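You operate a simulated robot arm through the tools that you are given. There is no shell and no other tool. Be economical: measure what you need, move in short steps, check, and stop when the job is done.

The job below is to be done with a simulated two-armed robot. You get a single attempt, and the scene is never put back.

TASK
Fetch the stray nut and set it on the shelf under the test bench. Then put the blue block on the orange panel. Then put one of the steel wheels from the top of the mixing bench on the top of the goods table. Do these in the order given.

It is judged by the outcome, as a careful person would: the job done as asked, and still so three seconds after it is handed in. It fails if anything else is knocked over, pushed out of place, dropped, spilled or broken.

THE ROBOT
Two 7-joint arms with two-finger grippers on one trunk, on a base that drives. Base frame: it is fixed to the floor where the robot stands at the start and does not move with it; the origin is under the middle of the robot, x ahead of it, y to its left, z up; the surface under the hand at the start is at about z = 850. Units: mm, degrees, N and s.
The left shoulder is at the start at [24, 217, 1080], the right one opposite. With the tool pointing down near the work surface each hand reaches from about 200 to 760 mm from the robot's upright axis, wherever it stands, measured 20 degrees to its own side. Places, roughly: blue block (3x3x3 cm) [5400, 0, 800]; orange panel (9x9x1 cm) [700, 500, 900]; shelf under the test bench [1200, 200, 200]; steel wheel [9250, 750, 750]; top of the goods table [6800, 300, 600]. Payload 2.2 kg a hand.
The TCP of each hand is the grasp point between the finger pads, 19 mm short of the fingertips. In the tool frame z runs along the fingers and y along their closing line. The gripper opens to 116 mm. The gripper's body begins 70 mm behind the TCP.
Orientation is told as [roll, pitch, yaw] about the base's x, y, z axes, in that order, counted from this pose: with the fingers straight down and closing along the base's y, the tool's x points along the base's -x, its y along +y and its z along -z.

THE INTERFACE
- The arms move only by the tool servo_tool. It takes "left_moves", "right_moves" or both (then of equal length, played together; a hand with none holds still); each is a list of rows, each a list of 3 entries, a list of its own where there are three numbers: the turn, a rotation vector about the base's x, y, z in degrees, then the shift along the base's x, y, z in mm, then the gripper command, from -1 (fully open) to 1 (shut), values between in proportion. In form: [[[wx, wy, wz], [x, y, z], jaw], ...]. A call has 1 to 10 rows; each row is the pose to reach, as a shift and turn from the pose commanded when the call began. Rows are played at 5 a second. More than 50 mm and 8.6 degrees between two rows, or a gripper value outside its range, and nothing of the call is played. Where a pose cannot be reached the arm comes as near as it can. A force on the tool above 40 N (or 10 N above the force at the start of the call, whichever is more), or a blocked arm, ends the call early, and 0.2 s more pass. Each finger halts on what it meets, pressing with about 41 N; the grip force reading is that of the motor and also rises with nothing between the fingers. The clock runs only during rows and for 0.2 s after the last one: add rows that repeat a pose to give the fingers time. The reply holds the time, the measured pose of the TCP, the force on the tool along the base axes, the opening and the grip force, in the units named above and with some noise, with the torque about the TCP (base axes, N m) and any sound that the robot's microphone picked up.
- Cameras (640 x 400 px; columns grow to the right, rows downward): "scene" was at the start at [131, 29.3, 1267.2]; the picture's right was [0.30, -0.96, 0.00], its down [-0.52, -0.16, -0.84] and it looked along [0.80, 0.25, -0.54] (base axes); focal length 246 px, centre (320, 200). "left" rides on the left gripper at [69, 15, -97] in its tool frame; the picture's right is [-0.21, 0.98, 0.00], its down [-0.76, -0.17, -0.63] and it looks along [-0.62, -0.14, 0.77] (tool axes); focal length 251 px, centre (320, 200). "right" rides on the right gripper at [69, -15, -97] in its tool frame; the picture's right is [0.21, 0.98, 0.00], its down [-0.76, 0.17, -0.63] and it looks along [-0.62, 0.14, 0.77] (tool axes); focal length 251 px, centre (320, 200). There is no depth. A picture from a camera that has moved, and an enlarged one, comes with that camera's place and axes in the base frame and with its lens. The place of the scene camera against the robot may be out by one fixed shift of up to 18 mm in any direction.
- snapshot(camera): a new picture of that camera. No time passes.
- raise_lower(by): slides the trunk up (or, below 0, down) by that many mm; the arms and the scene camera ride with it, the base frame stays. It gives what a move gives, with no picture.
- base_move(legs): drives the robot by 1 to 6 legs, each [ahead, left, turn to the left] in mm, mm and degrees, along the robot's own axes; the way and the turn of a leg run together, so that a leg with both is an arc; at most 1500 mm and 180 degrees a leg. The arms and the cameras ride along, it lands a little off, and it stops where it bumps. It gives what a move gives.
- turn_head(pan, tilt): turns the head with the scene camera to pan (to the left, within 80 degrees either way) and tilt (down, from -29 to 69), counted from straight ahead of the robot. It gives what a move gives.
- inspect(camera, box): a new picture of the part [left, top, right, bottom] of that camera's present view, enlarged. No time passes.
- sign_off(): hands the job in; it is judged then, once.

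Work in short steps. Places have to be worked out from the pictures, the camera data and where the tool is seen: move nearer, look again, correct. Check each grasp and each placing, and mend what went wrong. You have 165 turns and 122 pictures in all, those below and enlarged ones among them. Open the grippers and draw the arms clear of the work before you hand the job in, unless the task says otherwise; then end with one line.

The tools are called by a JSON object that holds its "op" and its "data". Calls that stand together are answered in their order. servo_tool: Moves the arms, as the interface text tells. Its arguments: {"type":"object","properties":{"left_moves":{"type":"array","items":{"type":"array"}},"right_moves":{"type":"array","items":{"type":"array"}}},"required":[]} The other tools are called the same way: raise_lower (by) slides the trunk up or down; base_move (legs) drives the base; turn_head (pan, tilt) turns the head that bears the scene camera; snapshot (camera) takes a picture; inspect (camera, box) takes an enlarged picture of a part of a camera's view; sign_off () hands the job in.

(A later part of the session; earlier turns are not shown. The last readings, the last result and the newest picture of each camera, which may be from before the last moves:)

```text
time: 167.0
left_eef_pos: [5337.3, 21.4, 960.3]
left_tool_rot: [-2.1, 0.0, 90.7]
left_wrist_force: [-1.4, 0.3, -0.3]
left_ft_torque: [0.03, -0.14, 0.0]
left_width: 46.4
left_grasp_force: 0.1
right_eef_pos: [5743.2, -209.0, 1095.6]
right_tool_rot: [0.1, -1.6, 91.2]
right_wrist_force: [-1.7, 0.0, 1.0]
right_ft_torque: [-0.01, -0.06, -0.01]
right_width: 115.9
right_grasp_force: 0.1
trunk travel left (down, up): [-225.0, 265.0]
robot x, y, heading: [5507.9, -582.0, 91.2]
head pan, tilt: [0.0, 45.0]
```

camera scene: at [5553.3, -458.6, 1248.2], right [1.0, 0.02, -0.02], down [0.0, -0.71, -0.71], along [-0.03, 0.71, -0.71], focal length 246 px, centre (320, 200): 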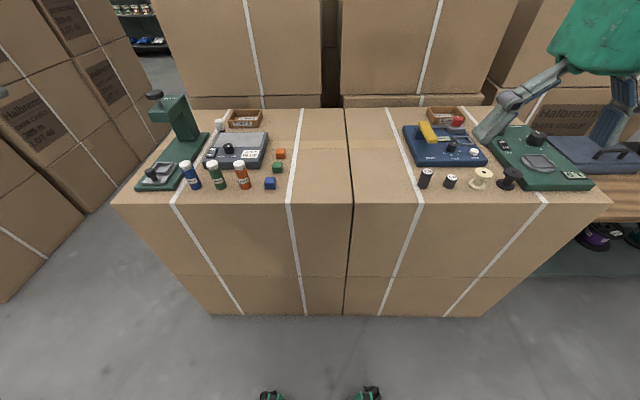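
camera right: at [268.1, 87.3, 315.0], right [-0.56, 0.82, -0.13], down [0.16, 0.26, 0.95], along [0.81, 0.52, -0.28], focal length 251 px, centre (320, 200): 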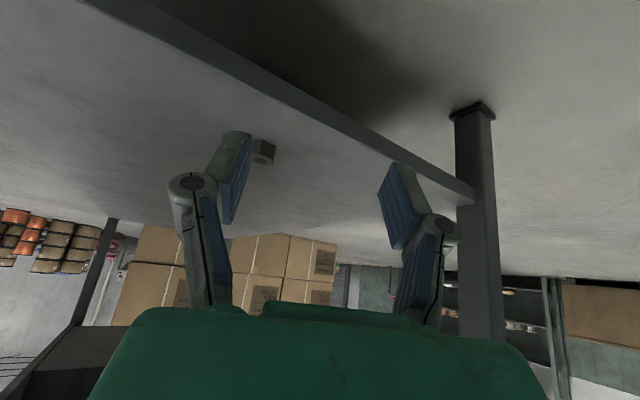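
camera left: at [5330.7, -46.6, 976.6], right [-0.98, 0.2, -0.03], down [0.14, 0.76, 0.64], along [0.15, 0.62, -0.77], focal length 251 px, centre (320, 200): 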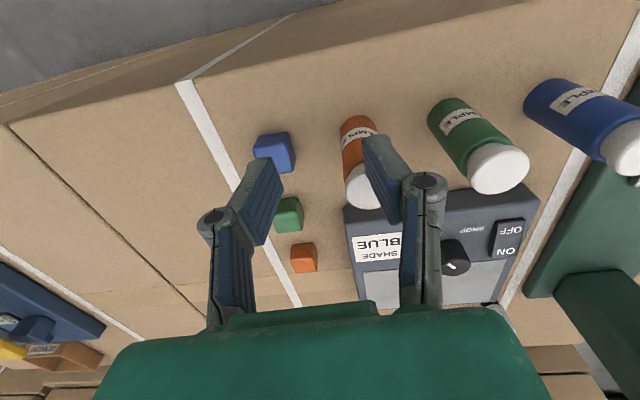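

The body keeps rocking to the right, as if the weight sits too far to that side. I'll bring the right hand in toward the middle to rebalance and watch the roll.

{"op": "servo_tool", "data": {"right_moves": [[[0, 0, 0], [-30, 0, 0], -1], [[0, 0, 0], [-60, 0, 0], -1], [[0, 0, 0], [-90, 0, 0], -1], [[0, 0, 0], [-120, 0, 0], -1], [[0, 0, 0], [-140, 0, 0], -1], [[0, 0, 0], [-140, 0, 0], -1], [[0, 0, 0], [-140, 0, 0], -1]]}}

{"op": "servo_tool", "data": {"right_moves": [[[0, 0, 0], [0, 0, 0], -1], [[0, 0, 0], [0, 0, 0], -1], [[0, 0, 0], [0, 0, 0], -1], [[0, 0, 0], [0, 0, 0], -1], [[0, 0, 0], [0, 0, 0], -1], [[0, 0, 0], [0, 0, 0], -1]]}}

{"op": "servo_tool", "data": {"right_moves": [[[0, 0, 0], [0, 0, 0], -1], [[0, 0, 0], [0, 0, 0], -1], [[0, 0, 0], [0, 0, 0], -1]]}}

{"op": "snapshot", "data": {"camera": "scene"}}

```text
time: 168.8
left_eef_pos: [5354.8, 18.3, 964.9]
left_tool_rot: [-0.9, -0.3, 90.6]
left_wrist_force: [0.1, -0.1, 0.3]
left_ft_torque: [0.02, 0.03, -0.03]
left_width: 46.6
left_grasp_force: 0.0
right_eef_pos: [5624.3, -213.0, 1091.6]
right_tool_rot: [1.3, -1.9, 91.2]
right_wrist_force: [0.5, 0.3, -0.4]
right_ft_torque: [0.0, 0.03, 0.02]
right_width: 115.8
right_grasp_force: 0.1
trunk travel left (down, up): [-225.0, 265.0]
robot x, y, heading: [5510.5, -582.9, 91.2]
head pan, tilt: [0.0, 45.0]
stopped in row 7 (right hand): the arm was blocked; the commanded pose is now the measured one
```

```text
time: 170.2
left_eef_pos: [5331.0, 18.4, 962.5]
left_tool_rot: [-2.0, -0.2, 90.9]
left_wrist_force: [-0.4, 0.0, 1.1]
left_ft_torque: [-0.01, -0.11, 0.0]
left_width: 46.4
left_grasp_force: 0.1
right_eef_pos: [5601.0, -213.2, 1093.6]
right_tool_rot: [0.4, -1.8, 91.3]
right_wrist_force: [-0.7, -0.1, -0.4]
right_ft_torque: [0.02, -0.04, -0.01]
right_width: 116.1
right_grasp_force: 0.1
trunk travel left (down, up): [-225.0, 265.0]
robot x, y, heading: [5501.8, -581.3, 91.2]
head pan, tilt: [0.0, 45.0]
```

```text
time: 171.0
left_eef_pos: [5335.5, 19.3, 964.3]
left_tool_rot: [-1.7, -0.2, 91.0]
left_wrist_force: [-0.9, -0.9, 0.0]
left_ft_torque: [-0.03, -0.08, -0.01]
left_width: 46.4
left_grasp_force: 0.1
right_eef_pos: [5602.2, -214.0, 1092.8]
right_tool_rot: [0.5, -1.7, 91.2]
right_wrist_force: [-0.5, 0.1, 0.1]
right_ft_torque: [0.06, -0.08, 0.0]
right_width: 115.7
right_grasp_force: 0.0
trunk travel left (down, up): [-225.0, 265.0]
robot x, y, heading: [5506.1, -581.7, 91.3]
head pan, tilt: [0.0, 45.0]
```

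```text
66 pictures are left
camera scene: at [5495.0, -456.9, 1248.7], right [1.0, 0.02, 0.01], down [0.02, -0.71, -0.7], along [-0.01, 0.7, -0.71], focal length 246 px, centre (320, 200)
```

scene: 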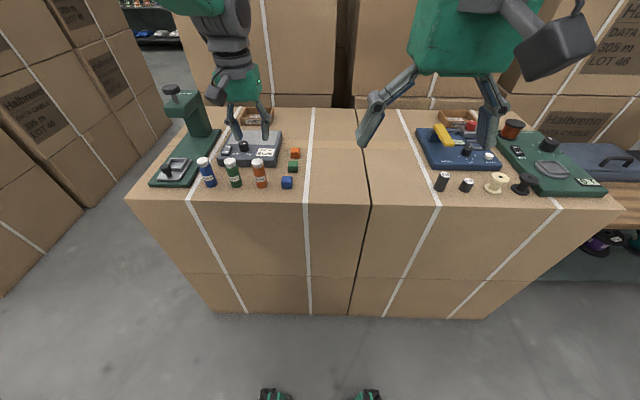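

The roll has calmed to about 0.5°. I'll wait a little more to confirm before correcting the hand.

{"op": "servo_tool", "data": {"right_moves": [[[0, 0, 0], [-20, 0, 0], -1], [[0, 0, 0], [-40, 0, 0], -1], [[0, 0, 0], [-50, 0, 0], -1], [[0, 0, 0], [-50, 0, 0], -1], [[0, 0, 0], [-50, 0, 0], -1], [[0, 0, 0], [-50, 0, 0], -1]]}}

{"op": "servo_tool", "data": {"right_moves": [[[0, 0, 0], [0, 0, 0], -1], [[0, 0, 0], [0, 0, 0], -1], [[0, 0, 0], [0, 0, 0], -1], [[0, 0, 0], [0, 0, 0], -1], [[0, 0, 0], [0, 0, 0], -1], [[0, 0, 0], [0, 0, 0], -1]]}}

{"op": "servo_tool", "data": {"right_moves": [[[0, 0, 0], [0, 0, 0], -1], [[0, 0, 0], [0, 0, 0], -1], [[0, 0, 0], [0, 0, 0], -1], [[0, 0, 0], [0, 0, 0], -1], [[0, 0, 0], [0, 0, 0], -1], [[0, 0, 0], [0, 0, 0], -1]]}}

```text
time: 172.4
left_eef_pos: [5362.5, 19.9, 967.5]
left_tool_rot: [-0.7, -0.1, 90.7]
left_wrist_force: [1.4, 0.4, -0.5]
left_ft_torque: [-0.02, 0.1, -0.01]
left_width: 46.5
left_grasp_force: 0.0
right_eef_pos: [5583.3, -211.2, 1091.3]
right_tool_rot: [1.7, -1.8, 91.0]
right_wrist_force: [0.2, -0.9, 1.1]
right_ft_torque: [-0.03, 0.09, 0.01]
right_width: 115.9
right_grasp_force: 0.1
trunk travel left (down, up): [-225.0, 265.0]
robot x, y, heading: [5513.6, -582.8, 91.3]
head pan, tilt: [0.0, 45.0]
```

```text
time: 173.8
left_eef_pos: [5351.2, 18.9, 964.6]
left_tool_rot: [-1.1, -0.2, 90.6]
left_wrist_force: [0.2, 1.0, -1.0]
left_ft_torque: [0.03, 0.05, -0.02]
left_width: 46.4
left_grasp_force: 0.0
right_eef_pos: [5570.6, -212.0, 1092.1]
right_tool_rot: [1.2, -1.7, 91.2]
right_wrist_force: [-0.4, 0.1, -0.6]
right_ft_torque: [0.01, -0.01, 0.01]
right_width: 116.0
right_grasp_force: 0.2
trunk travel left (down, up): [-225.0, 265.0]
robot x, y, heading: [5505.9, -582.2, 91.2]
head pan, tilt: [0.0, 45.0]
```

```text
time: 175.2
left_eef_pos: [5341.2, 19.3, 964.5]
left_tool_rot: [-1.5, -0.3, 90.9]
left_wrist_force: [-0.1, 0.1, -0.2]
left_ft_torque: [0.02, -0.08, -0.05]
left_width: 46.5
left_grasp_force: 0.0
right_eef_pos: [5561.6, -212.6, 1091.9]
right_tool_rot: [0.8, -1.7, 91.2]
right_wrist_force: [-0.1, -0.9, -0.4]
right_ft_torque: [0.01, -0.03, 0.0]
right_width: 116.0
right_grasp_force: 0.0
trunk travel left (down, up): [-225.0, 265.0]
robot x, y, heading: [5506.4, -579.3, 91.5]
head pan, tilt: [0.0, 45.0]
```

It still rocks slowly, though less. I'll lift the left hand and lower the trunk to drop the centre of mass, then check again.

{"op": "servo_tool", "data": {"left_moves": [[[0, 0, 0], [0, 0, 40], 0.2], [[0, 0, 0], [0, 0, 80], 0.2], [[0, 0, 0], [0, 0, 120], 0.2], [[0, 0, 0], [0, 0, 140], 0.2], [[0, 0, 0], [0, 0, 140], 0.2]]}}

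{"op": "raise_lower", "data": {"by": -150}}

{"op": "servo_tool", "data": {"left_moves": [[[0, 0, 0], [0, 0, 0], 0.2], [[0, 0, 0], [0, 0, 0], 0.2], [[0, 0, 0], [0, 0, 0], 0.2], [[0, 0, 0], [0, 0, 0], 0.2]]}}

{"op": "servo_tool", "data": {"left_moves": [[[0, 0, 0], [0, 0, 0], 0.2], [[0, 0, 0], [0, 0, 0], 0.2], [[0, 0, 0], [0, 0, 0], 0.2], [[0, 0, 0], [0, 0, 0], 0.2]]}}

{"op": "servo_tool", "data": {"left_moves": [[[0, 0, 0], [0, 0, 0], 0.2], [[0, 0, 0], [0, 0, 0], 0.2], [[0, 0, 0], [0, 0, 0], 0.2], [[0, 0, 0], [0, 0, 0], 0.2]]}}

```text
time: 176.4
left_eef_pos: [5354.8, 18.5, 1105.6]
left_tool_rot: [-1.0, -0.2, 90.8]
left_wrist_force: [-0.5, 0.3, 0.2]
left_ft_torque: [-0.02, 0.0, 0.0]
left_width: 46.4
left_grasp_force: 0.0
right_eef_pos: [5573.5, -213.0, 1091.7]
right_tool_rot: [1.4, -1.8, 91.0]
right_wrist_force: [0.4, 0.1, -0.1]
right_ft_torque: [-0.06, 0.04, -0.02]
right_width: 115.7
right_grasp_force: 0.0
trunk travel left (down, up): [-225.0, 265.0]
robot x, y, heading: [5508.1, -579.2, 91.0]
head pan, tilt: [0.0, 45.0]
```

```text
time: 178.2
left_eef_pos: [5354.1, 17.3, 956.0]
left_tool_rot: [-1.0, -0.2, 90.7]
left_wrist_force: [0.3, -0.3, -0.7]
left_ft_torque: [-0.01, 0.04, -0.03]
left_width: 46.3
left_grasp_force: 0.0
right_eef_pos: [5571.3, -211.6, 941.8]
right_tool_rot: [1.4, -1.7, 91.2]
right_wrist_force: [0.2, 0.1, -0.4]
right_ft_torque: [0.01, 0.02, 0.01]
right_width: 116.1
right_grasp_force: 0.1
trunk travel left (down, up): [-75.0, 415.0]
robot x, y, heading: [5506.1, -583.2, 91.2]
head pan, tilt: [0.0, 45.0]
```

```text
time: 179.2
left_eef_pos: [5352.9, 18.3, 955.9]
left_tool_rot: [-1.1, -0.3, 90.9]
left_wrist_force: [0.1, -0.4, -0.2]
left_ft_torque: [-0.02, -0.02, 0.02]
left_width: 46.4
left_grasp_force: 0.1
right_eef_pos: [5571.5, -211.8, 942.0]
right_tool_rot: [1.2, -1.7, 91.1]
right_wrist_force: [-0.3, 0.4, 0.3]
right_ft_torque: [-0.01, -0.01, -0.01]
right_width: 115.8
right_grasp_force: 0.1
trunk travel left (down, up): [-75.0, 415.0]
robot x, y, heading: [5507.3, -582.4, 91.2]
head pan, tilt: [0.0, 45.0]
```

```text
time: 180.2
left_eef_pos: [5351.5, 17.5, 956.5]
left_tool_rot: [-1.1, -0.1, 90.7]
left_wrist_force: [0.5, 0.3, 0.6]
left_ft_torque: [-0.02, 0.03, -0.01]
left_width: 46.4
left_grasp_force: 0.0
right_eef_pos: [5570.0, -213.1, 942.7]
right_tool_rot: [1.1, -1.7, 91.2]
right_wrist_force: [0.4, 0.0, -0.5]
right_ft_torque: [-0.02, -0.02, 0.0]
right_width: 116.1
right_grasp_force: 0.1
trunk travel left (down, up): [-75.0, 415.0]
robot x, y, heading: [5505.5, -581.6, 91.3]
head pan, tilt: [0.0, 45.0]
```

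```text
time: 181.2
left_eef_pos: [5352.5, 17.9, 955.7]
left_tool_rot: [-1.1, -0.2, 90.8]
left_wrist_force: [0.5, -0.3, 0.7]
left_ft_torque: [0.0, 0.01, -0.01]
left_width: 46.1
left_grasp_force: 0.0
right_eef_pos: [5572.0, -212.9, 942.9]
right_tool_rot: [1.3, -1.7, 91.1]
right_wrist_force: [0.6, -0.1, 0.0]
right_ft_torque: [0.0, -0.01, 0.03]
right_width: 115.9
right_grasp_force: 0.0
trunk travel left (down, up): [-75.0, 415.0]
robot x, y, heading: [5506.3, -581.9, 91.4]
head pan, tilt: [0.0, 45.0]
```

Steady now. I'll level the hand, move it over the block at z≈890 and take a view.

{"op": "servo_tool", "data": {"left_moves": [[[0, 1.1, 0], [20, 4, -15], 0.2], [[0, 1.1, 0], [42, 8, -30], 0.2], [[0, 1.1, 0], [42, 8, -60], 0.2], [[0, 1.1, 0], [42, 8, -60], 0.2], [[0, 1.1, 0], [42, 8, -60], 0.2]]}}

{"op": "snapshot", "data": {"camera": "left"}}

```text
time: 182.3
left_eef_pos: [5394.6, 25.0, 895.5]
left_tool_rot: [0.0, -0.2, 90.8]
left_wrist_force: [0.3, 0.3, -0.5]
left_ft_torque: [0.0, -0.02, -0.01]
left_width: 46.4
left_grasp_force: 0.0
right_eef_pos: [5570.3, -212.7, 941.8]
right_tool_rot: [1.2, -1.7, 91.1]
right_wrist_force: [-0.4, -0.4, -0.5]
right_ft_torque: [-0.01, 0.01, -0.01]
right_width: 116.1
right_grasp_force: 0.2
trunk travel left (down, up): [-75.0, 415.0]
robot x, y, heading: [5508.8, -581.7, 91.2]
head pan, tilt: [0.0, 45.0]
```

```text
65 pictures are left
camera left: at [5379.5, -44.8, 991.7], right [-0.98, 0.2, 0.0], down [0.16, 0.76, 0.64], along [0.13, 0.62, -0.77], focal length 251 px, centre (320, 200)
```

left: 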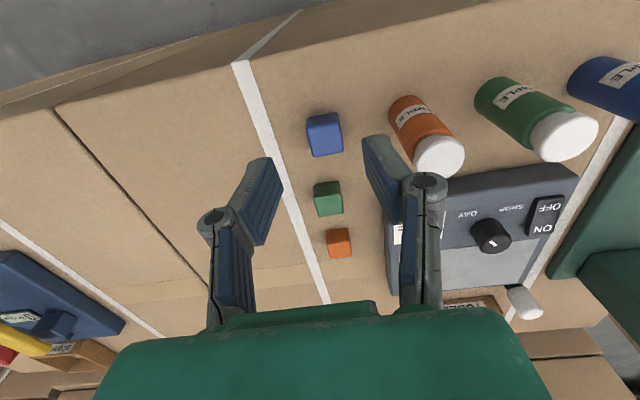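

Two rays cross at a lower height: block centre near [5395, 52, 772]. I'll move forward and slightly down, then re-measure.

{"op": "servo_tool", "data": {"left_moves": [[[0, 0, 0], [0, 14, -10], 0.2], [[0, 0, 0], [0, 27, -25], 0.2], [[0, 0, 0], [0, 27, -25], 0.2], [[0, 0, 0], [0, 27, -25], 0.2]]}}

{"op": "inspect", "data": {"camera": "left", "box": [220, 60, 460, 260]}}

{"op": "inspect", "data": {"camera": "scene", "box": [200, 110, 360, 230]}}

```text
time: 183.3
left_eef_pos: [5394.0, 52.5, 870.0]
left_tool_rot: [0.0, -0.2, 90.7]
left_wrist_force: [-1.1, -0.5, -0.1]
left_ft_torque: [-0.03, -0.02, -0.01]
left_width: 46.2
left_grasp_force: 0.0
right_eef_pos: [5570.9, -212.7, 941.4]
right_tool_rot: [1.2, -1.6, 91.1]
right_wrist_force: [0.2, -0.1, -0.4]
right_ft_torque: [-0.01, 0.0, 0.01]
right_width: 116.1
right_grasp_force: 0.1
trunk travel left (down, up): [-75.0, 415.0]
robot x, y, heading: [5504.1, -582.6, 91.3]
head pan, tilt: [0.0, 45.0]
```

```text
2.00 times, centred on (340, 160) of left
camera zoom: at [5378.6, -17.0, 965.7], right [-0.98, 0.2, 0.0], down [0.16, 0.76, 0.64], along [0.13, 0.62, -0.77], focal length 503 px, centre (280, 280)
```

zoom: 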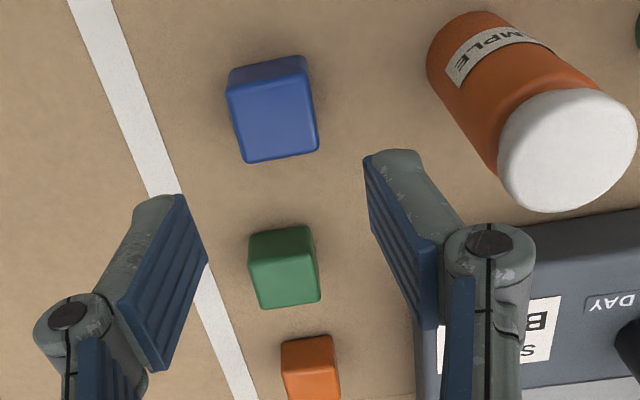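

```text
3.33 times, centred on (280, 170) of scene
camera zoom: at [5507.6, -457.0, 1098.7], right [1.0, 0.02, 0.0], down [0.02, -0.71, -0.7], along [-0.02, 0.7, -0.71], focal length 821 px, centre (453, 300)
```

zoom: 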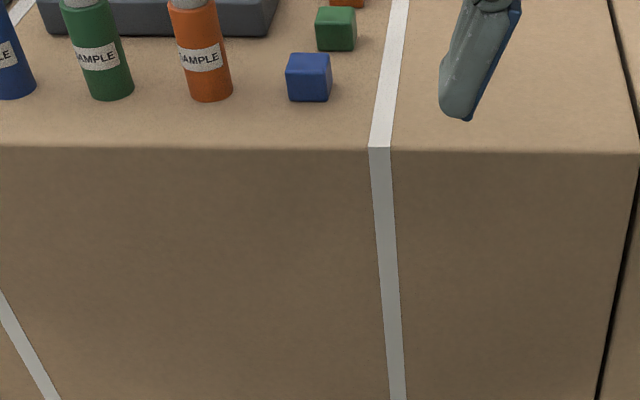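

Block: x≈5396, y≈54, top z≈782; the bottle leaves about 28 mm beside the finger. I'll descend to z≈815 and look again.

{"op": "servo_tool", "data": {"left_moves": [[[0, 0, 0], [1, 0, -20], 0.2], [[0, 0, 0], [2, 0, -40], 0.2], [[0, 0, 0], [2, 0, -55], 0.2], [[0, 0, 0], [2, 0, -55], 0.2], [[0, 0, 0], [2, 0, -55], 0.2]]}}

{"op": "inspect", "data": {"camera": "left", "box": [220, 60, 460, 260]}}

{"op": "snapshot", "data": {"camera": "scene"}}

```text
time: 184.6
left_eef_pos: [5394.5, 52.5, 814.8]
left_tool_rot: [0.0, -0.2, 90.7]
left_wrist_force: [1.0, 0.2, -0.4]
left_ft_torque: [0.01, -0.01, 0.0]
left_width: 46.3
left_grasp_force: 0.1
right_eef_pos: [5569.9, -213.0, 942.2]
right_tool_rot: [1.1, -1.6, 91.0]
right_wrist_force: [0.1, -0.5, 0.4]
right_ft_torque: [-0.03, -0.01, -0.02]
right_width: 116.1
right_grasp_force: 0.0
trunk travel left (down, up): [-75.0, 415.0]
robot x, y, heading: [5511.7, -581.2, 91.4]
head pan, tilt: [0.0, 45.0]
```

```text
2.00 times, centred on (340, 160) of left
camera zoom: at [5380.7, -16.8, 910.5], right [-0.98, 0.2, 0.0], down [0.16, 0.76, 0.64], along [0.13, 0.62, -0.77], focal length 503 px, centre (280, 280)
```

zoom: 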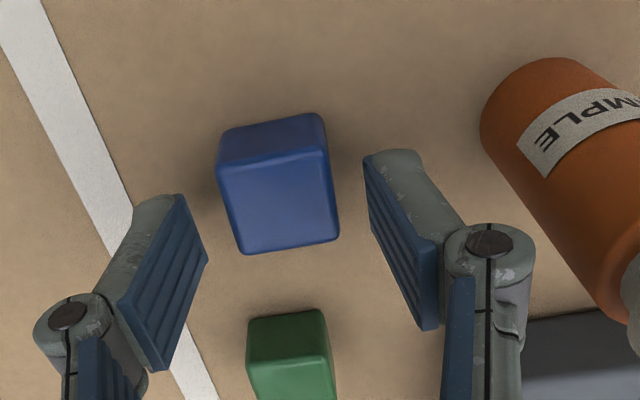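

```text
61 pictures are left
camera scene: at [5507.6, -457.1, 1098.7], right [1.0, 0.02, 0.0], down [0.02, -0.71, -0.7], along [-0.02, 0.7, -0.71], focal length 246 px, centre (320, 200)
```

scene: 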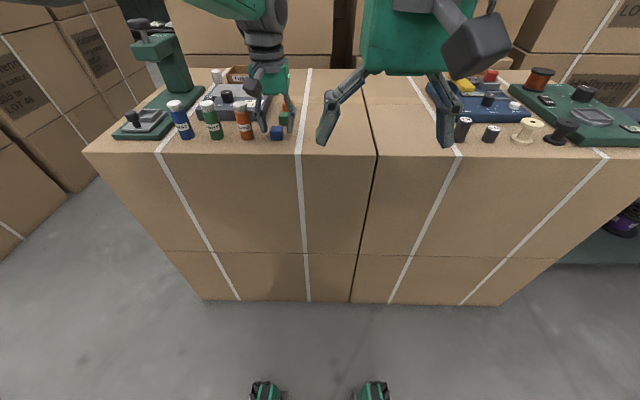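

Top face is around z≈788, y≈53, well centred between the fingers. I'll go down another 28 mm and close.

{"op": "servo_tool", "data": {"left_moves": [[[0, 0, 0], [0, 1, -10], 0.2], [[0, 0, 0], [0, 1, -20], 0.2], [[0, 0, 0], [0, 1, -28], 0.2], [[0, 0, 0], [0, 1, -28], 0.2]]}}

{"op": "inspect", "data": {"camera": "left", "box": [220, 60, 460, 260]}}

```text
time: 185.4
left_eef_pos: [5395.5, 54.6, 801.1]
left_tool_rot: [-0.2, -1.4, 90.8]
left_wrist_force: [0.8, -6.4, 18.5]
left_ft_torque: [-0.22, 0.0, -0.04]
left_width: 27.8
left_grasp_force: 45.0
right_eef_pos: [5569.9, -216.4, 942.7]
right_tool_rot: [1.1, -1.8, 91.0]
right_wrist_force: [0.4, 0.2, -0.1]
right_ft_torque: [0.0, -0.01, 0.0]
right_width: 116.2
right_grasp_force: 0.1
trunk travel left (down, up): [-75.0, 415.0]
robot x, y, heading: [5505.9, -583.3, 91.3]
head pan, tilt: [0.0, 45.0]
stopped in row 4 (left hand): the force on the tool passed its limit at 51 N (the readings are from after the stop); the commanded pose is now the measured one
```

```text
2.00 times, centred on (340, 160) of left
camera zoom: at [5380.4, -17.5, 895.0], right [-0.98, 0.2, 0.0], down [0.15, 0.74, 0.65], along [0.13, 0.64, -0.76], focal length 503 px, centre (280, 280)
```

zoom: 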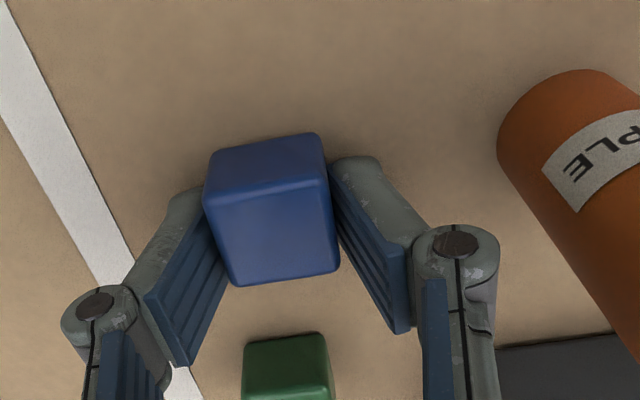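

The fingertips touched the surface (z≈781), and the fingers are now against the block. I'll ease up slightly and grip firmly.

{"op": "servo_tool", "data": {"left_moves": [[[0, 0, 0], [0, 0, 1], 1], [[0, 0, 0], [0, 0, 2], 1], [[0, 0, 0], [0, 0, 2], 1], [[0, 0, 0], [0, 0, 2], 1]]}}

{"op": "servo_tool", "data": {"left_moves": [[[0, 0, 0], [0, 0, 25], 1], [[0, 0, 0], [0, 0, 55], 1], [[0, 0, 0], [0, 0, 95], 1], [[0, 0, 0], [0, 0, 135], 1], [[0, 0, 0], [0, 0, 135], 1]]}}

{"op": "snapshot", "data": {"camera": "left"}}

```text
time: 186.4
left_eef_pos: [5394.7, 55.7, 799.1]
left_tool_rot: [-0.1, -1.1, 90.9]
left_wrist_force: [1.8, -0.1, 14.1]
left_ft_torque: [-0.12, 0.01, 0.01]
left_width: 27.7
left_grasp_force: 41.1
right_eef_pos: [5571.4, -216.2, 942.7]
right_tool_rot: [1.2, -1.9, 91.1]
right_wrist_force: [0.0, -0.4, -0.3]
right_ft_torque: [0.03, 0.0, 0.0]
right_width: 115.8
right_grasp_force: 0.1
trunk travel left (down, up): [-75.0, 415.0]
robot x, y, heading: [5508.5, -580.0, 91.5]
head pan, tilt: [0.0, 45.0]
```

```text
time: 187.6
left_eef_pos: [5395.3, 56.1, 932.9]
left_tool_rot: [-0.2, -1.0, 90.8]
left_wrist_force: [0.4, -1.1, -0.2]
left_ft_torque: [0.01, -0.04, -0.01]
left_width: 27.5
left_grasp_force: 40.4
right_eef_pos: [5570.1, -214.4, 943.6]
right_tool_rot: [1.2, -1.8, 91.1]
right_wrist_force: [0.0, -0.1, -0.2]
right_ft_torque: [-0.03, 0.03, 0.02]
right_width: 115.9
right_grasp_force: 0.1
trunk travel left (down, up): [-75.0, 415.0]
robot x, y, heading: [5506.7, -584.3, 91.3]
head pan, tilt: [0.0, 45.0]
```

```text
59 pictures are left
camera left: at [5379.9, -14.5, 1027.7], right [-0.98, 0.2, 0.0], down [0.15, 0.75, 0.65], along [0.13, 0.63, -0.76], focal length 251 px, centre (320, 200)
```

left: 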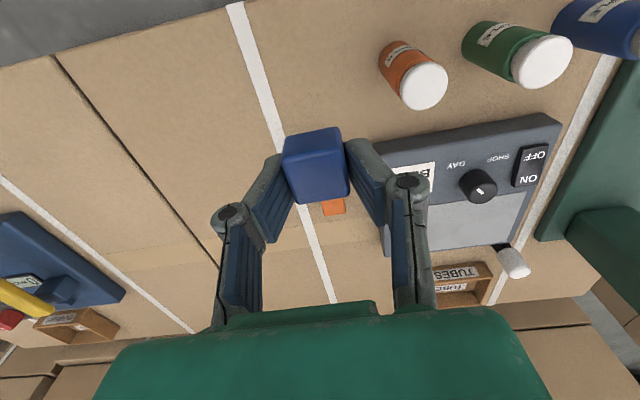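

The blue block is held and clear. I'll draw the hand back over the aisle into a compact carry, keeping the trunk low against rocking, and turn to head back the known way.

{"op": "servo_tool", "data": {"left_moves": [[[0, 0, 0], [0, -45, 0], 1], [[0, 0, 0], [0, -90, 0], 1], [[0, 0, 0], [0, -135, 0], 1], [[0, 0, 0], [0, -180, 0], 1], [[0, 0, 0], [-30, -215, 20], 1], [[0, 0, 0], [-60, -230, 40], 1], [[0, 0, 0], [-100, -230, 60], 1], [[0, 0, 0], [-100, -230, 60], 1]]}}

{"op": "base_move", "data": {"legs": [[0, 0, -91.3], [420, 0, 0], [900, 300, 0], [1000, 0, 0]]}}

{"op": "turn_head", "data": {"pan": 0, "tilt": 20}}

{"op": "snapshot", "data": {"camera": "scene"}}

```text
refused: row 5 steps farther than a row can; nothing moved
```

```text
time: 203.3
left_eef_pos: [8444.5, -79.3, 933.3]
left_tool_rot: [-0.1, -1.1, 2.2]
left_wrist_force: [-0.1, -0.3, -0.9]
left_ft_torque: [0.0, 0.01, 0.04]
left_width: 27.4
left_grasp_force: 40.9
right_eef_pos: [8177.0, -260.6, 942.2]
right_tool_rot: [1.2, -1.8, 2.5]
right_wrist_force: [-0.1, 0.4, -1.1]
right_ft_torque: [-0.03, -0.02, 0.02]
right_width: 115.9
right_grasp_force: 0.1
trunk travel left (down, up): [-75.0, 415.0]
robot x, y, heading: [7806.8, -210.8, 2.8]
head pan, tilt: [0.0, 45.0]
```

```text
time: 204.2
left_eef_pos: [8440.9, -78.1, 936.0]
left_tool_rot: [-0.1, -1.3, 2.2]
left_wrist_force: [0.6, 0.9, -0.2]
left_ft_torque: [-0.03, 0.01, -0.02]
left_width: 27.7
left_grasp_force: 41.3
right_eef_pos: [8173.5, -261.3, 944.7]
right_tool_rot: [1.2, -2.0, 2.5]
right_wrist_force: [-0.6, 0.1, 0.4]
right_ft_torque: [0.02, 0.01, -0.01]
right_width: 116.0
right_grasp_force: 0.1
trunk travel left (down, up): [-75.0, 415.0]
robot x, y, heading: [7806.5, -204.7, 2.7]
head pan, tilt: [0.0, 20.0]
```

```text
58 pictures are left
camera scene: at [7946.6, -199.7, 1137.3], right [0.05, -1.0, 0.0], down [-0.35, -0.02, -0.94], along [0.94, 0.04, -0.35], focal length 246 px, centre (320, 200)
```

scene: 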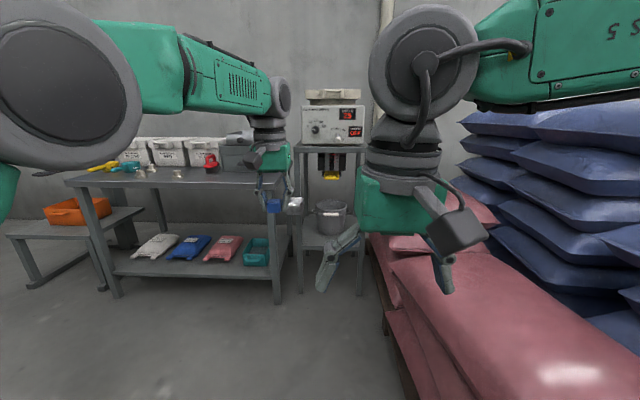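

The retract was refused, but the turn went fine: hand at z≈933, above the pile's items, grip intact, no bump heard. Now I'll pull the hand in properly (smaller steps).

{"op": "servo_tool", "data": {"left_moves": [[[0, 0, 0], [-40, 0, 10], 1], [[0, 0, 0], [-80, 15, 20], 1], [[0, 0, 0], [-120, 30, 30], 1], [[0, 0, 0], [-160, 45, 40], 1], [[0, 0, 0], [-200, 60, 40], 1], [[0, 0, 0], [-230, 75, 40], 1], [[0, 0, 0], [-230, 75, 40], 1]]}}

{"op": "inspect", "data": {"camera": "scene", "box": [60, 120, 260, 270]}}

```text
time: 205.8
left_eef_pos: [8208.9, 0.8, 976.1]
left_tool_rot: [-0.1, -1.2, 2.2]
left_wrist_force: [0.0, 0.5, -0.4]
left_ft_torque: [-0.02, 0.02, 0.0]
left_width: 27.8
left_grasp_force: 40.8
right_eef_pos: [8174.0, -257.6, 944.9]
right_tool_rot: [0.9, -2.0, 2.6]
right_wrist_force: [-0.8, 0.9, 0.2]
right_ft_torque: [-0.01, -0.03, 0.01]
right_width: 116.1
right_grasp_force: 0.1
trunk travel left (down, up): [-75.0, 415.0]
robot x, y, heading: [7807.4, -209.6, 2.8]
head pan, tilt: [0.0, 20.0]
```

```text
2.67 times, centred on (160, 195) of scene
camera zoom: at [7944.9, -195.8, 1137.5], right [0.05, -1.0, 0.0], down [-0.34, -0.02, -0.94], along [0.94, 0.04, -0.35], focal length 657 px, centre (747, 213)
```

zoom: 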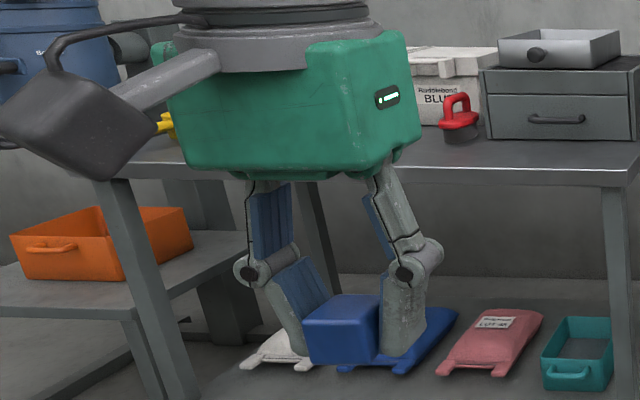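

Now I'll retrace: strafe left, turn to face +y, and drive up the aisle.

{"op": "base_move", "data": {"legs": [[0, 480, -2.8], [0, 0, 90], [1400, 0, 0], [1050, 0, 0], [0, 0, 90]]}}

```text
time: 228.0
left_eef_pos: [7371.2, 2566.3, 976.4]
left_tool_rot: [-0.1, -1.3, 179.0]
left_wrist_force: [0.1, -0.4, -0.2]
left_ft_torque: [0.01, -0.01, 0.02]
left_width: 27.6
left_grasp_force: 40.8
right_eef_pos: [7420.0, 2822.2, 943.3]
right_tool_rot: [1.3, -2.0, 179.4]
right_wrist_force: [0.8, 0.8, 0.1]
right_ft_torque: [0.0, 0.0, 0.04]
right_width: 116.0
right_grasp_force: 0.1
trunk travel left (down, up): [-75.0, 415.0]
robot x, y, heading: [7784.4, 2750.6, 179.5]
head pan, tilt: [0.0, 20.0]
```

I'm at [7784, 2750] facing -x. I'll drive the long lane back.

{"op": "base_move", "data": {"legs": [[1500, 0, 0.5], [1500, 0, 0], [1500, 0, 0], [1400, 0, 0]]}}

{"op": "turn_head", "data": {"pan": 25, "tilt": 20}}

{"op": "snapshot", "data": {"camera": "scene"}}

```text
time: 256.3
left_eef_pos: [1422.6, 2557.8, 976.8]
left_tool_rot: [-0.1, -1.3, -179.8]
left_wrist_force: [0.4, 0.2, -0.3]
left_ft_torque: [-0.04, -0.02, -0.01]
left_width: 27.7
left_grasp_force: 41.0
right_eef_pos: [1466.3, 2812.9, 944.8]
right_tool_rot: [1.2, -2.1, -179.7]
right_wrist_force: [-0.9, -0.2, 0.3]
right_ft_torque: [-0.02, -0.03, 0.01]
right_width: 115.9
right_grasp_force: 0.1
trunk travel left (down, up): [-75.0, 415.0]
robot x, y, heading: [1828.9, 2741.9, -179.6]
head pan, tilt: [0.0, 20.0]
```

```text
time: 257.2
left_eef_pos: [1423.1, 2557.7, 977.0]
left_tool_rot: [-0.1, -1.5, -179.9]
left_wrist_force: [0.4, 0.5, 0.5]
left_ft_torque: [-0.01, 0.0, -0.03]
left_width: 27.6
left_grasp_force: 41.3
right_eef_pos: [1467.6, 2815.2, 945.8]
right_tool_rot: [1.2, -2.3, -179.8]
right_wrist_force: [0.1, 0.0, 0.4]
right_ft_torque: [-0.04, -0.04, 0.01]
right_width: 115.9
right_grasp_force: 0.1
trunk travel left (down, up): [-75.0, 415.0]
robot x, y, heading: [1827.5, 2744.7, -179.2]
head pan, tilt: [25.0, 20.0]
```

```text
56 pictures are left
camera scene: at [1703.9, 2707.3, 1137.5], right [-0.43, 0.9, 0.0], down [0.31, 0.15, -0.94], along [-0.85, -0.4, -0.34], focal length 246 px, centre (320, 200)
```

scene: 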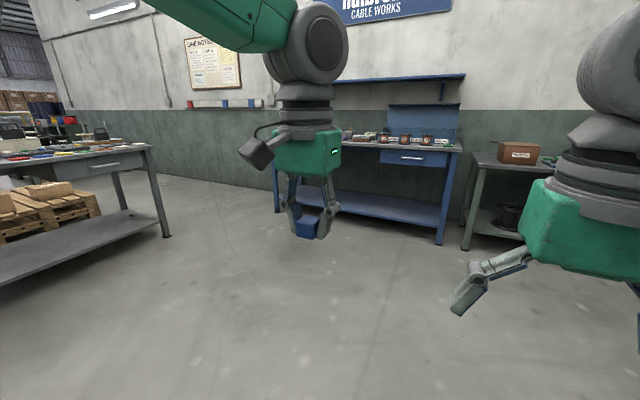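

The floor is clear. I'll turn to face -y and drive diagonally to stand beside the panels on the bench's left side.

{"op": "base_move", "data": {"legs": [[0, 0, 89.4], [800, -620, 0], [780, -600, 0]]}}

{"op": "turn_head", "data": {"pan": 10, "tilt": 45}}

{"op": "snapshot", "data": {"camera": "scene"}}

```text
time: 271.1
left_eef_pos: [790.2, 748.4, 979.3]
left_tool_rot: [-0.3, -1.6, -90.0]
left_wrist_force: [-0.1, -0.8, -1.1]
left_ft_torque: [-0.01, 0.03, 0.0]
left_width: 27.9
left_grasp_force: 41.0
right_eef_pos: [534.3, 794.6, 946.4]
right_tool_rot: [1.0, -2.3, -89.8]
right_wrist_force: [0.2, 0.6, 0.2]
right_ft_torque: [0.02, 0.01, 0.0]
right_width: 116.0
right_grasp_force: 0.0
trunk travel left (down, up): [-75.0, 415.0]
robot x, y, heading: [602.6, 1156.8, -89.7]
head pan, tilt: [25.0, 20.0]
```

```text
time: 271.9
left_eef_pos: [787.7, 749.8, 979.7]
left_tool_rot: [-0.2, -1.6, -90.1]
left_wrist_force: [0.0, 0.1, -1.2]
left_ft_torque: [-0.02, -0.01, 0.0]
left_width: 27.8
left_grasp_force: 41.2
right_eef_pos: [531.5, 795.1, 946.4]
right_tool_rot: [1.1, -2.4, -89.8]
right_wrist_force: [0.0, -0.5, -0.3]
right_ft_torque: [-0.03, 0.01, 0.02]
right_width: 116.2
right_grasp_force: 0.1
trunk travel left (down, up): [-75.0, 415.0]
robot x, y, heading: [598.0, 1151.6, -89.5]
head pan, tilt: [10.0, 45.0]
```

```text
55 pictures are left
camera scene: at [617.5, 1032.7, 1098.9], right [-0.98, -0.18, 0.0], down [-0.13, 0.7, -0.71], along [0.13, -0.69, -0.71], focal length 246 px, centre (320, 200)
```

scene: 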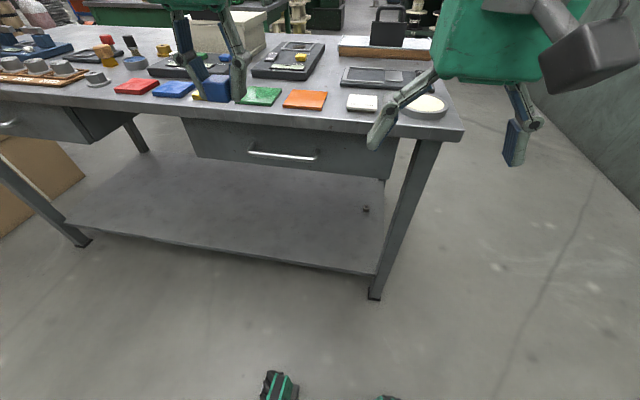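

The nut is still on the shelf and the orange panel is near [757, 495]. I'll drive 100 mm closer and bring the block over the panel at a safe height.

{"op": "base_move", "data": {"legs": [[100, 0, 0]]}}

{"op": "servo_tool", "data": {"left_moves": [[[0, 0, 0], [-6, -25, 0], 1], [[0, 0, 0], [-12, -50, 0], 1], [[0, 0, 0], [-20, -75, 0], 1], [[0, 0, 0], [-30, -90, 0], 1], [[0, 0, 0], [-30, -90, 0], 1]]}}

{"op": "snapshot", "data": {"camera": "left"}}

```text
time: 273.1
left_eef_pos: [787.8, 648.5, 977.6]
left_tool_rot: [-0.1, -1.5, -89.9]
left_wrist_force: [0.2, -1.5, -0.7]
left_ft_torque: [0.03, 0.01, -0.01]
left_width: 27.8
left_grasp_force: 41.3
right_eef_pos: [531.6, 694.5, 945.9]
right_tool_rot: [1.2, -2.3, -89.7]
right_wrist_force: [1.4, -0.6, -0.1]
right_ft_torque: [0.02, 0.01, 0.0]
right_width: 116.2
right_grasp_force: 0.0
trunk travel left (down, up): [-75.0, 415.0]
robot x, y, heading: [599.0, 1053.5, -89.5]
head pan, tilt: [10.0, 45.0]
```

```text
time: 274.3
left_eef_pos: [756.8, 562.3, 978.3]
left_tool_rot: [-0.1, -1.6, -89.9]
left_wrist_force: [0.8, -0.2, -1.2]
left_ft_torque: [-0.01, 0.01, 0.02]
left_width: 27.6
left_grasp_force: 40.8
right_eef_pos: [530.3, 696.7, 947.2]
right_tool_rot: [1.2, -2.4, -89.8]
right_wrist_force: [0.4, 0.0, 0.3]
right_ft_torque: [0.03, -0.02, 0.02]
right_width: 115.9
right_grasp_force: 0.0
trunk travel left (down, up): [-75.0, 415.0]
robot x, y, heading: [597.4, 1055.0, -89.5]
head pan, tilt: [10.0, 45.0]
```

```text
54 pictures are left
camera left: at [771.7, 633.6, 1073.0], right [0.98, -0.21, 0.01], down [-0.16, -0.74, 0.66], along [-0.14, -0.64, -0.76], focal length 251 px, centre (320, 200)
```

left: 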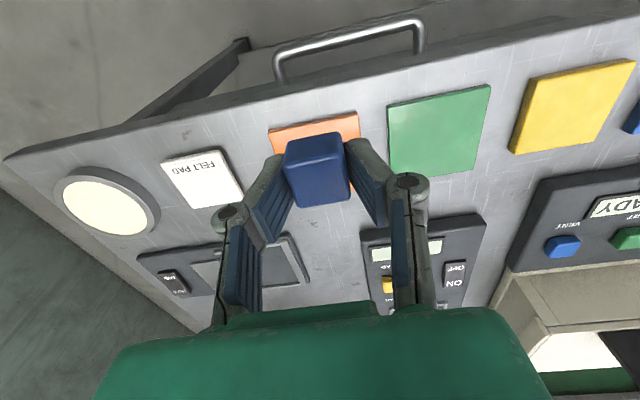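

The orange panel is just behind the block from this view. I'll enlarge to find its corners.

{"op": "inspect", "data": {"camera": "left", "box": [240, 80, 520, 220]}}

{"op": "inspect", "data": {"camera": "scene", "box": [240, 40, 400, 160]}}

```text
2.29 times, centred on (380, 150) of left
camera zoom: at [771.7, 633.6, 1073.0], right [0.98, -0.21, 0.01], down [-0.16, -0.74, 0.66], along [-0.14, -0.64, -0.76], focal length 575 px, centre (183, 314)
```

zoom: 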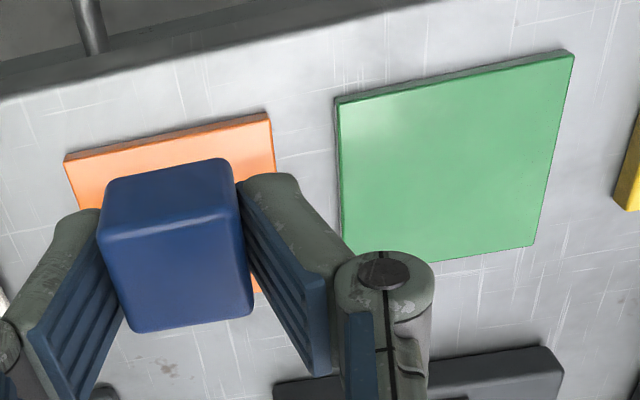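

```text
3.33 times, centred on (320, 100) of scene
camera zoom: at [616.9, 931.7, 1098.9], right [-0.98, -0.18, 0.0], down [-0.13, 0.7, -0.7], along [0.13, -0.69, -0.71], focal length 821 px, centre (320, 533)
```

zoom: 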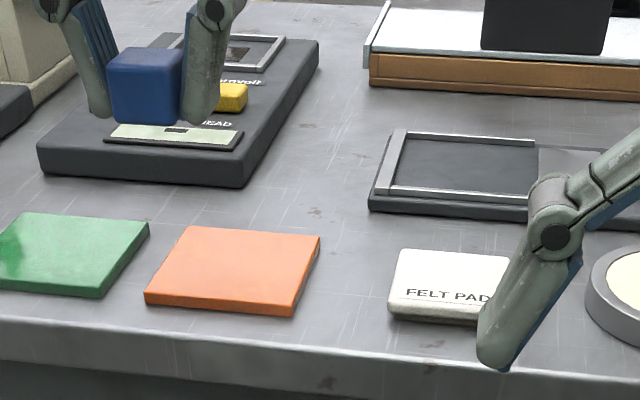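

Combined estimate for the panel centre is [747, 499], top z≈860. I'll bring the block over it and down to about 25 mm above.

{"op": "servo_tool", "data": {"left_moves": [[[0, 0, 0], [-5, -30, -10], 1], [[0, 0, 0], [-10, -62, -20], 1], [[0, 0, 0], [-10, -62, -50], 1], [[0, 0, 0], [-10, -62, -70], 1], [[0, 0, 0], [-10, -62, -70], 1], [[0, 0, 0], [-10, -62, -70], 1]]}}

{"op": "inspect", "data": {"camera": "left", "box": [200, 60, 440, 240]}}

{"op": "inspect", "data": {"camera": "scene", "box": [240, 40, 400, 160]}}

```text
time: 275.7
left_eef_pos: [747.8, 500.7, 909.3]
left_tool_rot: [-0.1, -1.7, -89.9]
left_wrist_force: [0.4, 0.1, -0.4]
left_ft_torque: [0.01, 0.0, -0.01]
left_width: 27.6
left_grasp_force: 41.1
right_eef_pos: [530.9, 696.4, 947.0]
right_tool_rot: [1.1, -2.4, -89.7]
right_wrist_force: [-0.6, 0.7, -0.2]
right_ft_torque: [0.01, -0.01, 0.0]
right_width: 115.9
right_grasp_force: 0.0
trunk travel left (down, up): [-75.0, 415.0]
robot x, y, heading: [600.9, 1054.2, -89.4]
head pan, tilt: [10.0, 45.0]
```

```text
2.22 times, centred on (320, 150) of left
camera zoom: at [762.4, 572.4, 1002.7], right [0.98, -0.21, 0.0], down [-0.16, -0.74, 0.66], along [-0.14, -0.64, -0.76], focal length 559 px, centre (320, 311)
```

zoom: 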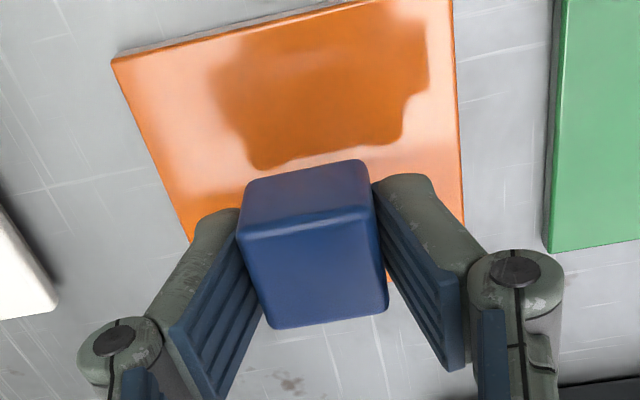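

```text
3.33 times, centred on (320, 100) of scene
camera zoom: at [616.8, 931.1, 1098.8], right [-0.98, -0.18, 0.0], down [-0.13, 0.7, -0.7], along [0.13, -0.69, -0.71], focal length 821 px, centre (320, 533)
```

zoom: 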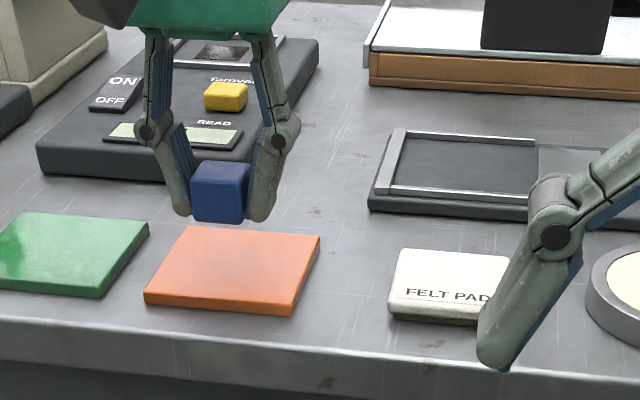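

The block is centred over the panel within a few mm. I'll lower it in small guarded steps.

{"op": "servo_tool", "data": {"left_moves": [[[0, 0, 0], [-1, -1, -10], 1], [[0, 0, 0], [-1, -1, -17], 1], [[0, 0, 0], [-1, -1, -21], 1], [[0, 0, 0], [-1, -1, -24], 1], [[0, 0, 0], [-1, -1, -27], 1], [[0, 0, 0], [-1, -1, -27], 1]]}}

{"op": "inspect", "data": {"camera": "left", "box": [200, 60, 440, 240]}}

```text
time: 277.1
left_eef_pos: [746.1, 498.5, 883.0]
left_tool_rot: [-0.2, -1.6, -90.0]
left_wrist_force: [-0.5, 1.0, 0.3]
left_ft_torque: [0.04, -0.02, 0.0]
left_width: 27.5
left_grasp_force: 40.9
right_eef_pos: [532.3, 696.3, 947.3]
right_tool_rot: [1.3, -2.5, -89.7]
right_wrist_force: [-0.1, 0.5, 0.4]
right_ft_torque: [-0.02, 0.0, 0.03]
right_width: 116.0
right_grasp_force: 0.0
trunk travel left (down, up): [-75.0, 415.0]
robot x, y, heading: [602.7, 1054.3, -89.4]
head pan, tilt: [10.0, 45.0]
```

```text
2.22 times, centred on (320, 150) of left
camera zoom: at [761.3, 570.6, 976.0], right [0.98, -0.21, 0.0], down [-0.16, -0.74, 0.66], along [-0.14, -0.64, -0.76], focal length 559 px, centre (320, 311)
```

zoom: 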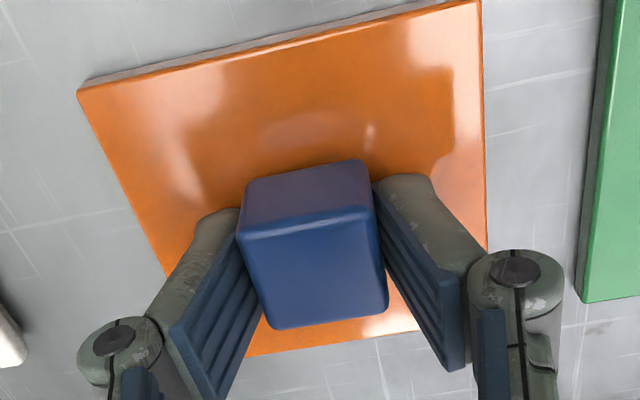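

Still a few mm above. The block sits slightly toward the far side, so I'll shift it 6 mm toward me while lowering further.

{"op": "servo_tool", "data": {"left_moves": [[[0, 0, 0], [0, 6, 0], 1], [[0, 0, 0], [0, 6, -3], 1], [[0, 0, 0], [0, 6, -6], 1], [[0, 0, 0], [0, 6, -9], 1], [[0, 0, 0], [0, 6, -9], 1]]}}

{"op": "inspect", "data": {"camera": "left", "box": [200, 60, 440, 240]}}

```text
time: 278.3
left_eef_pos: [747.7, 505.8, 877.7]
left_tool_rot: [-0.1, -2.3, -89.9]
left_wrist_force: [2.4, -3.1, 34.9]
left_ft_torque: [0.32, -0.09, 0.0]
left_width: 27.5
left_grasp_force: 40.9
right_eef_pos: [531.0, 697.0, 948.2]
right_tool_rot: [1.2, -2.6, -89.7]
right_wrist_force: [0.0, 0.7, -0.7]
right_ft_torque: [-0.02, -0.02, -0.03]
right_width: 115.8
right_grasp_force: 0.1
trunk travel left (down, up): [-75.0, 415.0]
robot x, y, heading: [601.3, 1054.0, -89.4]
head pan, tilt: [10.0, 45.0]
```

```text
2.22 times, centred on (320, 150) of left
camera zoom: at [761.3, 578.1, 971.0], right [0.98, -0.21, 0.01], down [-0.16, -0.73, 0.66], along [-0.14, -0.65, -0.75], focal length 559 px, centre (320, 311)
```

zoom: 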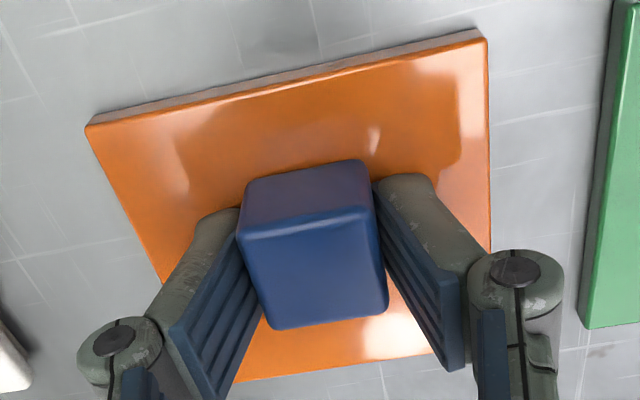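

Firm contact with the block central on the panel. I'll ease the pressure, open gently, and lift straight up.

{"op": "servo_tool", "data": {"left_moves": [[[0, 0, 0], [0, 0, 2], 1], [[0, 0, 0], [0, 0, 3], 1], [[0, 0, 0], [0, 0, 3], 0.4], [[0, 0, 0], [0, 0, 3], 0.2], [[0, 0, 0], [0, 0, 4], 0.2], [[0, 0, 0], [0, 0, 25], 0.2], [[0, 0, 0], [0, 0, 60], 0.2], [[0, 0, 0], [0, 0, 100], 0.2], [[0, 0, 0], [0, 0, 100], 0.2]]}}

{"op": "inspect", "data": {"camera": "left", "box": [200, 60, 440, 240]}}

```text
time: 280.3
left_eef_pos: [745.6, 505.2, 973.2]
left_tool_rot: [-0.2, -1.7, -89.9]
left_wrist_force: [-0.1, -0.5, 0.1]
left_ft_torque: [0.03, 0.02, 0.01]
left_width: 46.7
left_grasp_force: 0.0
right_eef_pos: [531.5, 695.8, 947.3]
right_tool_rot: [1.2, -2.4, -89.8]
right_wrist_force: [-0.5, -0.4, 0.6]
right_ft_torque: [0.03, 0.02, 0.0]
right_width: 116.0
right_grasp_force: 0.0
trunk travel left (down, up): [-75.0, 415.0]
robot x, y, heading: [599.4, 1057.1, -89.7]
head pan, tilt: [10.0, 45.0]
```

```text
2.22 times, centred on (320, 150) of left
camera zoom: at [760.4, 576.0, 1066.7], right [0.98, -0.21, 0.0], down [-0.16, -0.74, 0.65], along [-0.14, -0.64, -0.76], focal length 559 px, centre (320, 311)
```

zoom: 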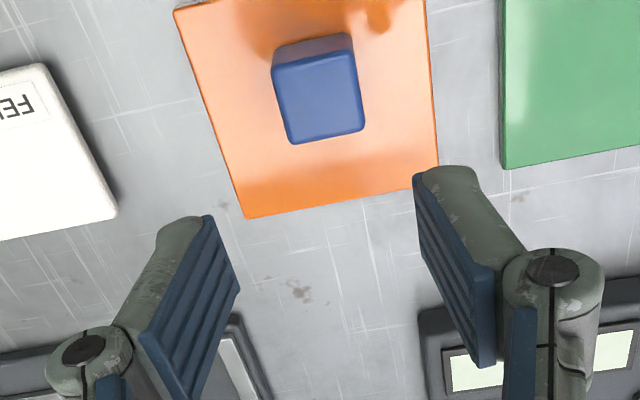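

The block stands in the middle of the orange panel. I'll pull the left hand back over the aisle before driving off for the wheel.

{"op": "servo_tool", "data": {"left_moves": [[[0, 0, 0], [5, 40, 0], 0.2], [[0, 0, 0], [15, 80, 0], 0.2], [[0, 0, 0], [30, 115, 0], -0.4], [[0, 0, 0], [45, 150, 0], -1], [[0, 0, 0], [45, 150, 0], -1]]}}

{"op": "snapshot", "data": {"camera": "scene"}}

```text
time: 281.5
left_eef_pos: [793.2, 654.7, 972.3]
left_tool_rot: [-0.2, -1.7, -89.9]
left_wrist_force: [-0.4, -0.7, 1.0]
left_ft_torque: [-0.01, 0.0, -0.02]
left_width: 116.0
left_grasp_force: 0.0
right_eef_pos: [534.5, 698.2, 947.5]
right_tool_rot: [1.0, -2.4, -89.6]
right_wrist_force: [-0.2, -0.5, 0.1]
right_ft_torque: [0.03, -0.01, 0.0]
right_width: 115.8
right_grasp_force: 0.2
trunk travel left (down, up): [-75.0, 415.0]
robot x, y, heading: [600.0, 1050.1, -89.5]
head pan, tilt: [10.0, 45.0]
```

```text
46 pictures are left
camera scene: at [620.6, 932.1, 1098.8], right [-0.98, -0.18, 0.0], down [-0.13, 0.7, -0.7], along [0.13, -0.69, -0.71], focal length 246 px, centre (320, 200)
```

scene: 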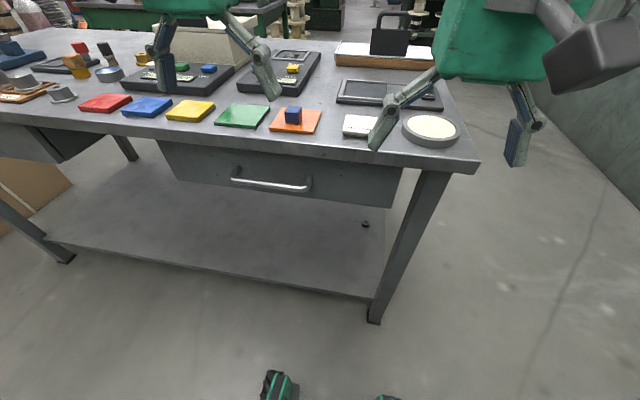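

Both the block and the nut are in place. I'll back away and retrace to the long lane facing +x.

{"op": "base_move", "data": {"legs": [[-880, 600, -0.5], [-800, 620, 0], [0, 0, 90]]}}

{"op": "base_move", "data": {"legs": [[1500, 0, 0], [1500, 0, 0], [1500, 0, 0], [1450, 0, 0]]}}

```text
time: 295.8
left_eef_pos: [2204.8, 2970.7, 972.0]
left_tool_rot: [-0.1, -1.7, 1.7]
left_wrist_force: [0.3, -0.8, -0.1]
left_ft_torque: [0.0, -0.01, -0.03]
left_width: 116.0
left_grasp_force: 0.0
right_eef_pos: [2170.2, 2710.6, 947.1]
right_tool_rot: [1.3, -2.5, 1.9]
right_wrist_force: [-0.2, 0.2, -1.1]
right_ft_torque: [-0.03, 0.0, 0.02]
right_width: 116.0
right_grasp_force: 0.0
trunk travel left (down, up): [-75.0, 415.0]
robot x, y, heading: [1813.7, 2768.2, 2.1]
head pan, tilt: [10.0, 45.0]
```

```text
time: 324.1
left_eef_pos: [8155.6, 3213.2, 974.0]
left_tool_rot: [-0.1, -1.7, 1.8]
left_wrist_force: [1.1, -0.8, 0.2]
left_ft_torque: [0.02, 0.0, -0.01]
left_width: 116.2
left_grasp_force: 0.0
right_eef_pos: [8122.0, 2953.6, 947.7]
right_tool_rot: [1.3, -2.6, 2.0]
right_wrist_force: [-0.4, -0.2, 0.2]
right_ft_torque: [-0.04, -0.02, 0.0]
right_width: 116.1
right_grasp_force: 0.0
trunk travel left (down, up): [-75.0, 415.0]
robot x, y, heading: [7767.1, 3016.2, 2.5]
head pan, tilt: [10.0, 45.0]
```

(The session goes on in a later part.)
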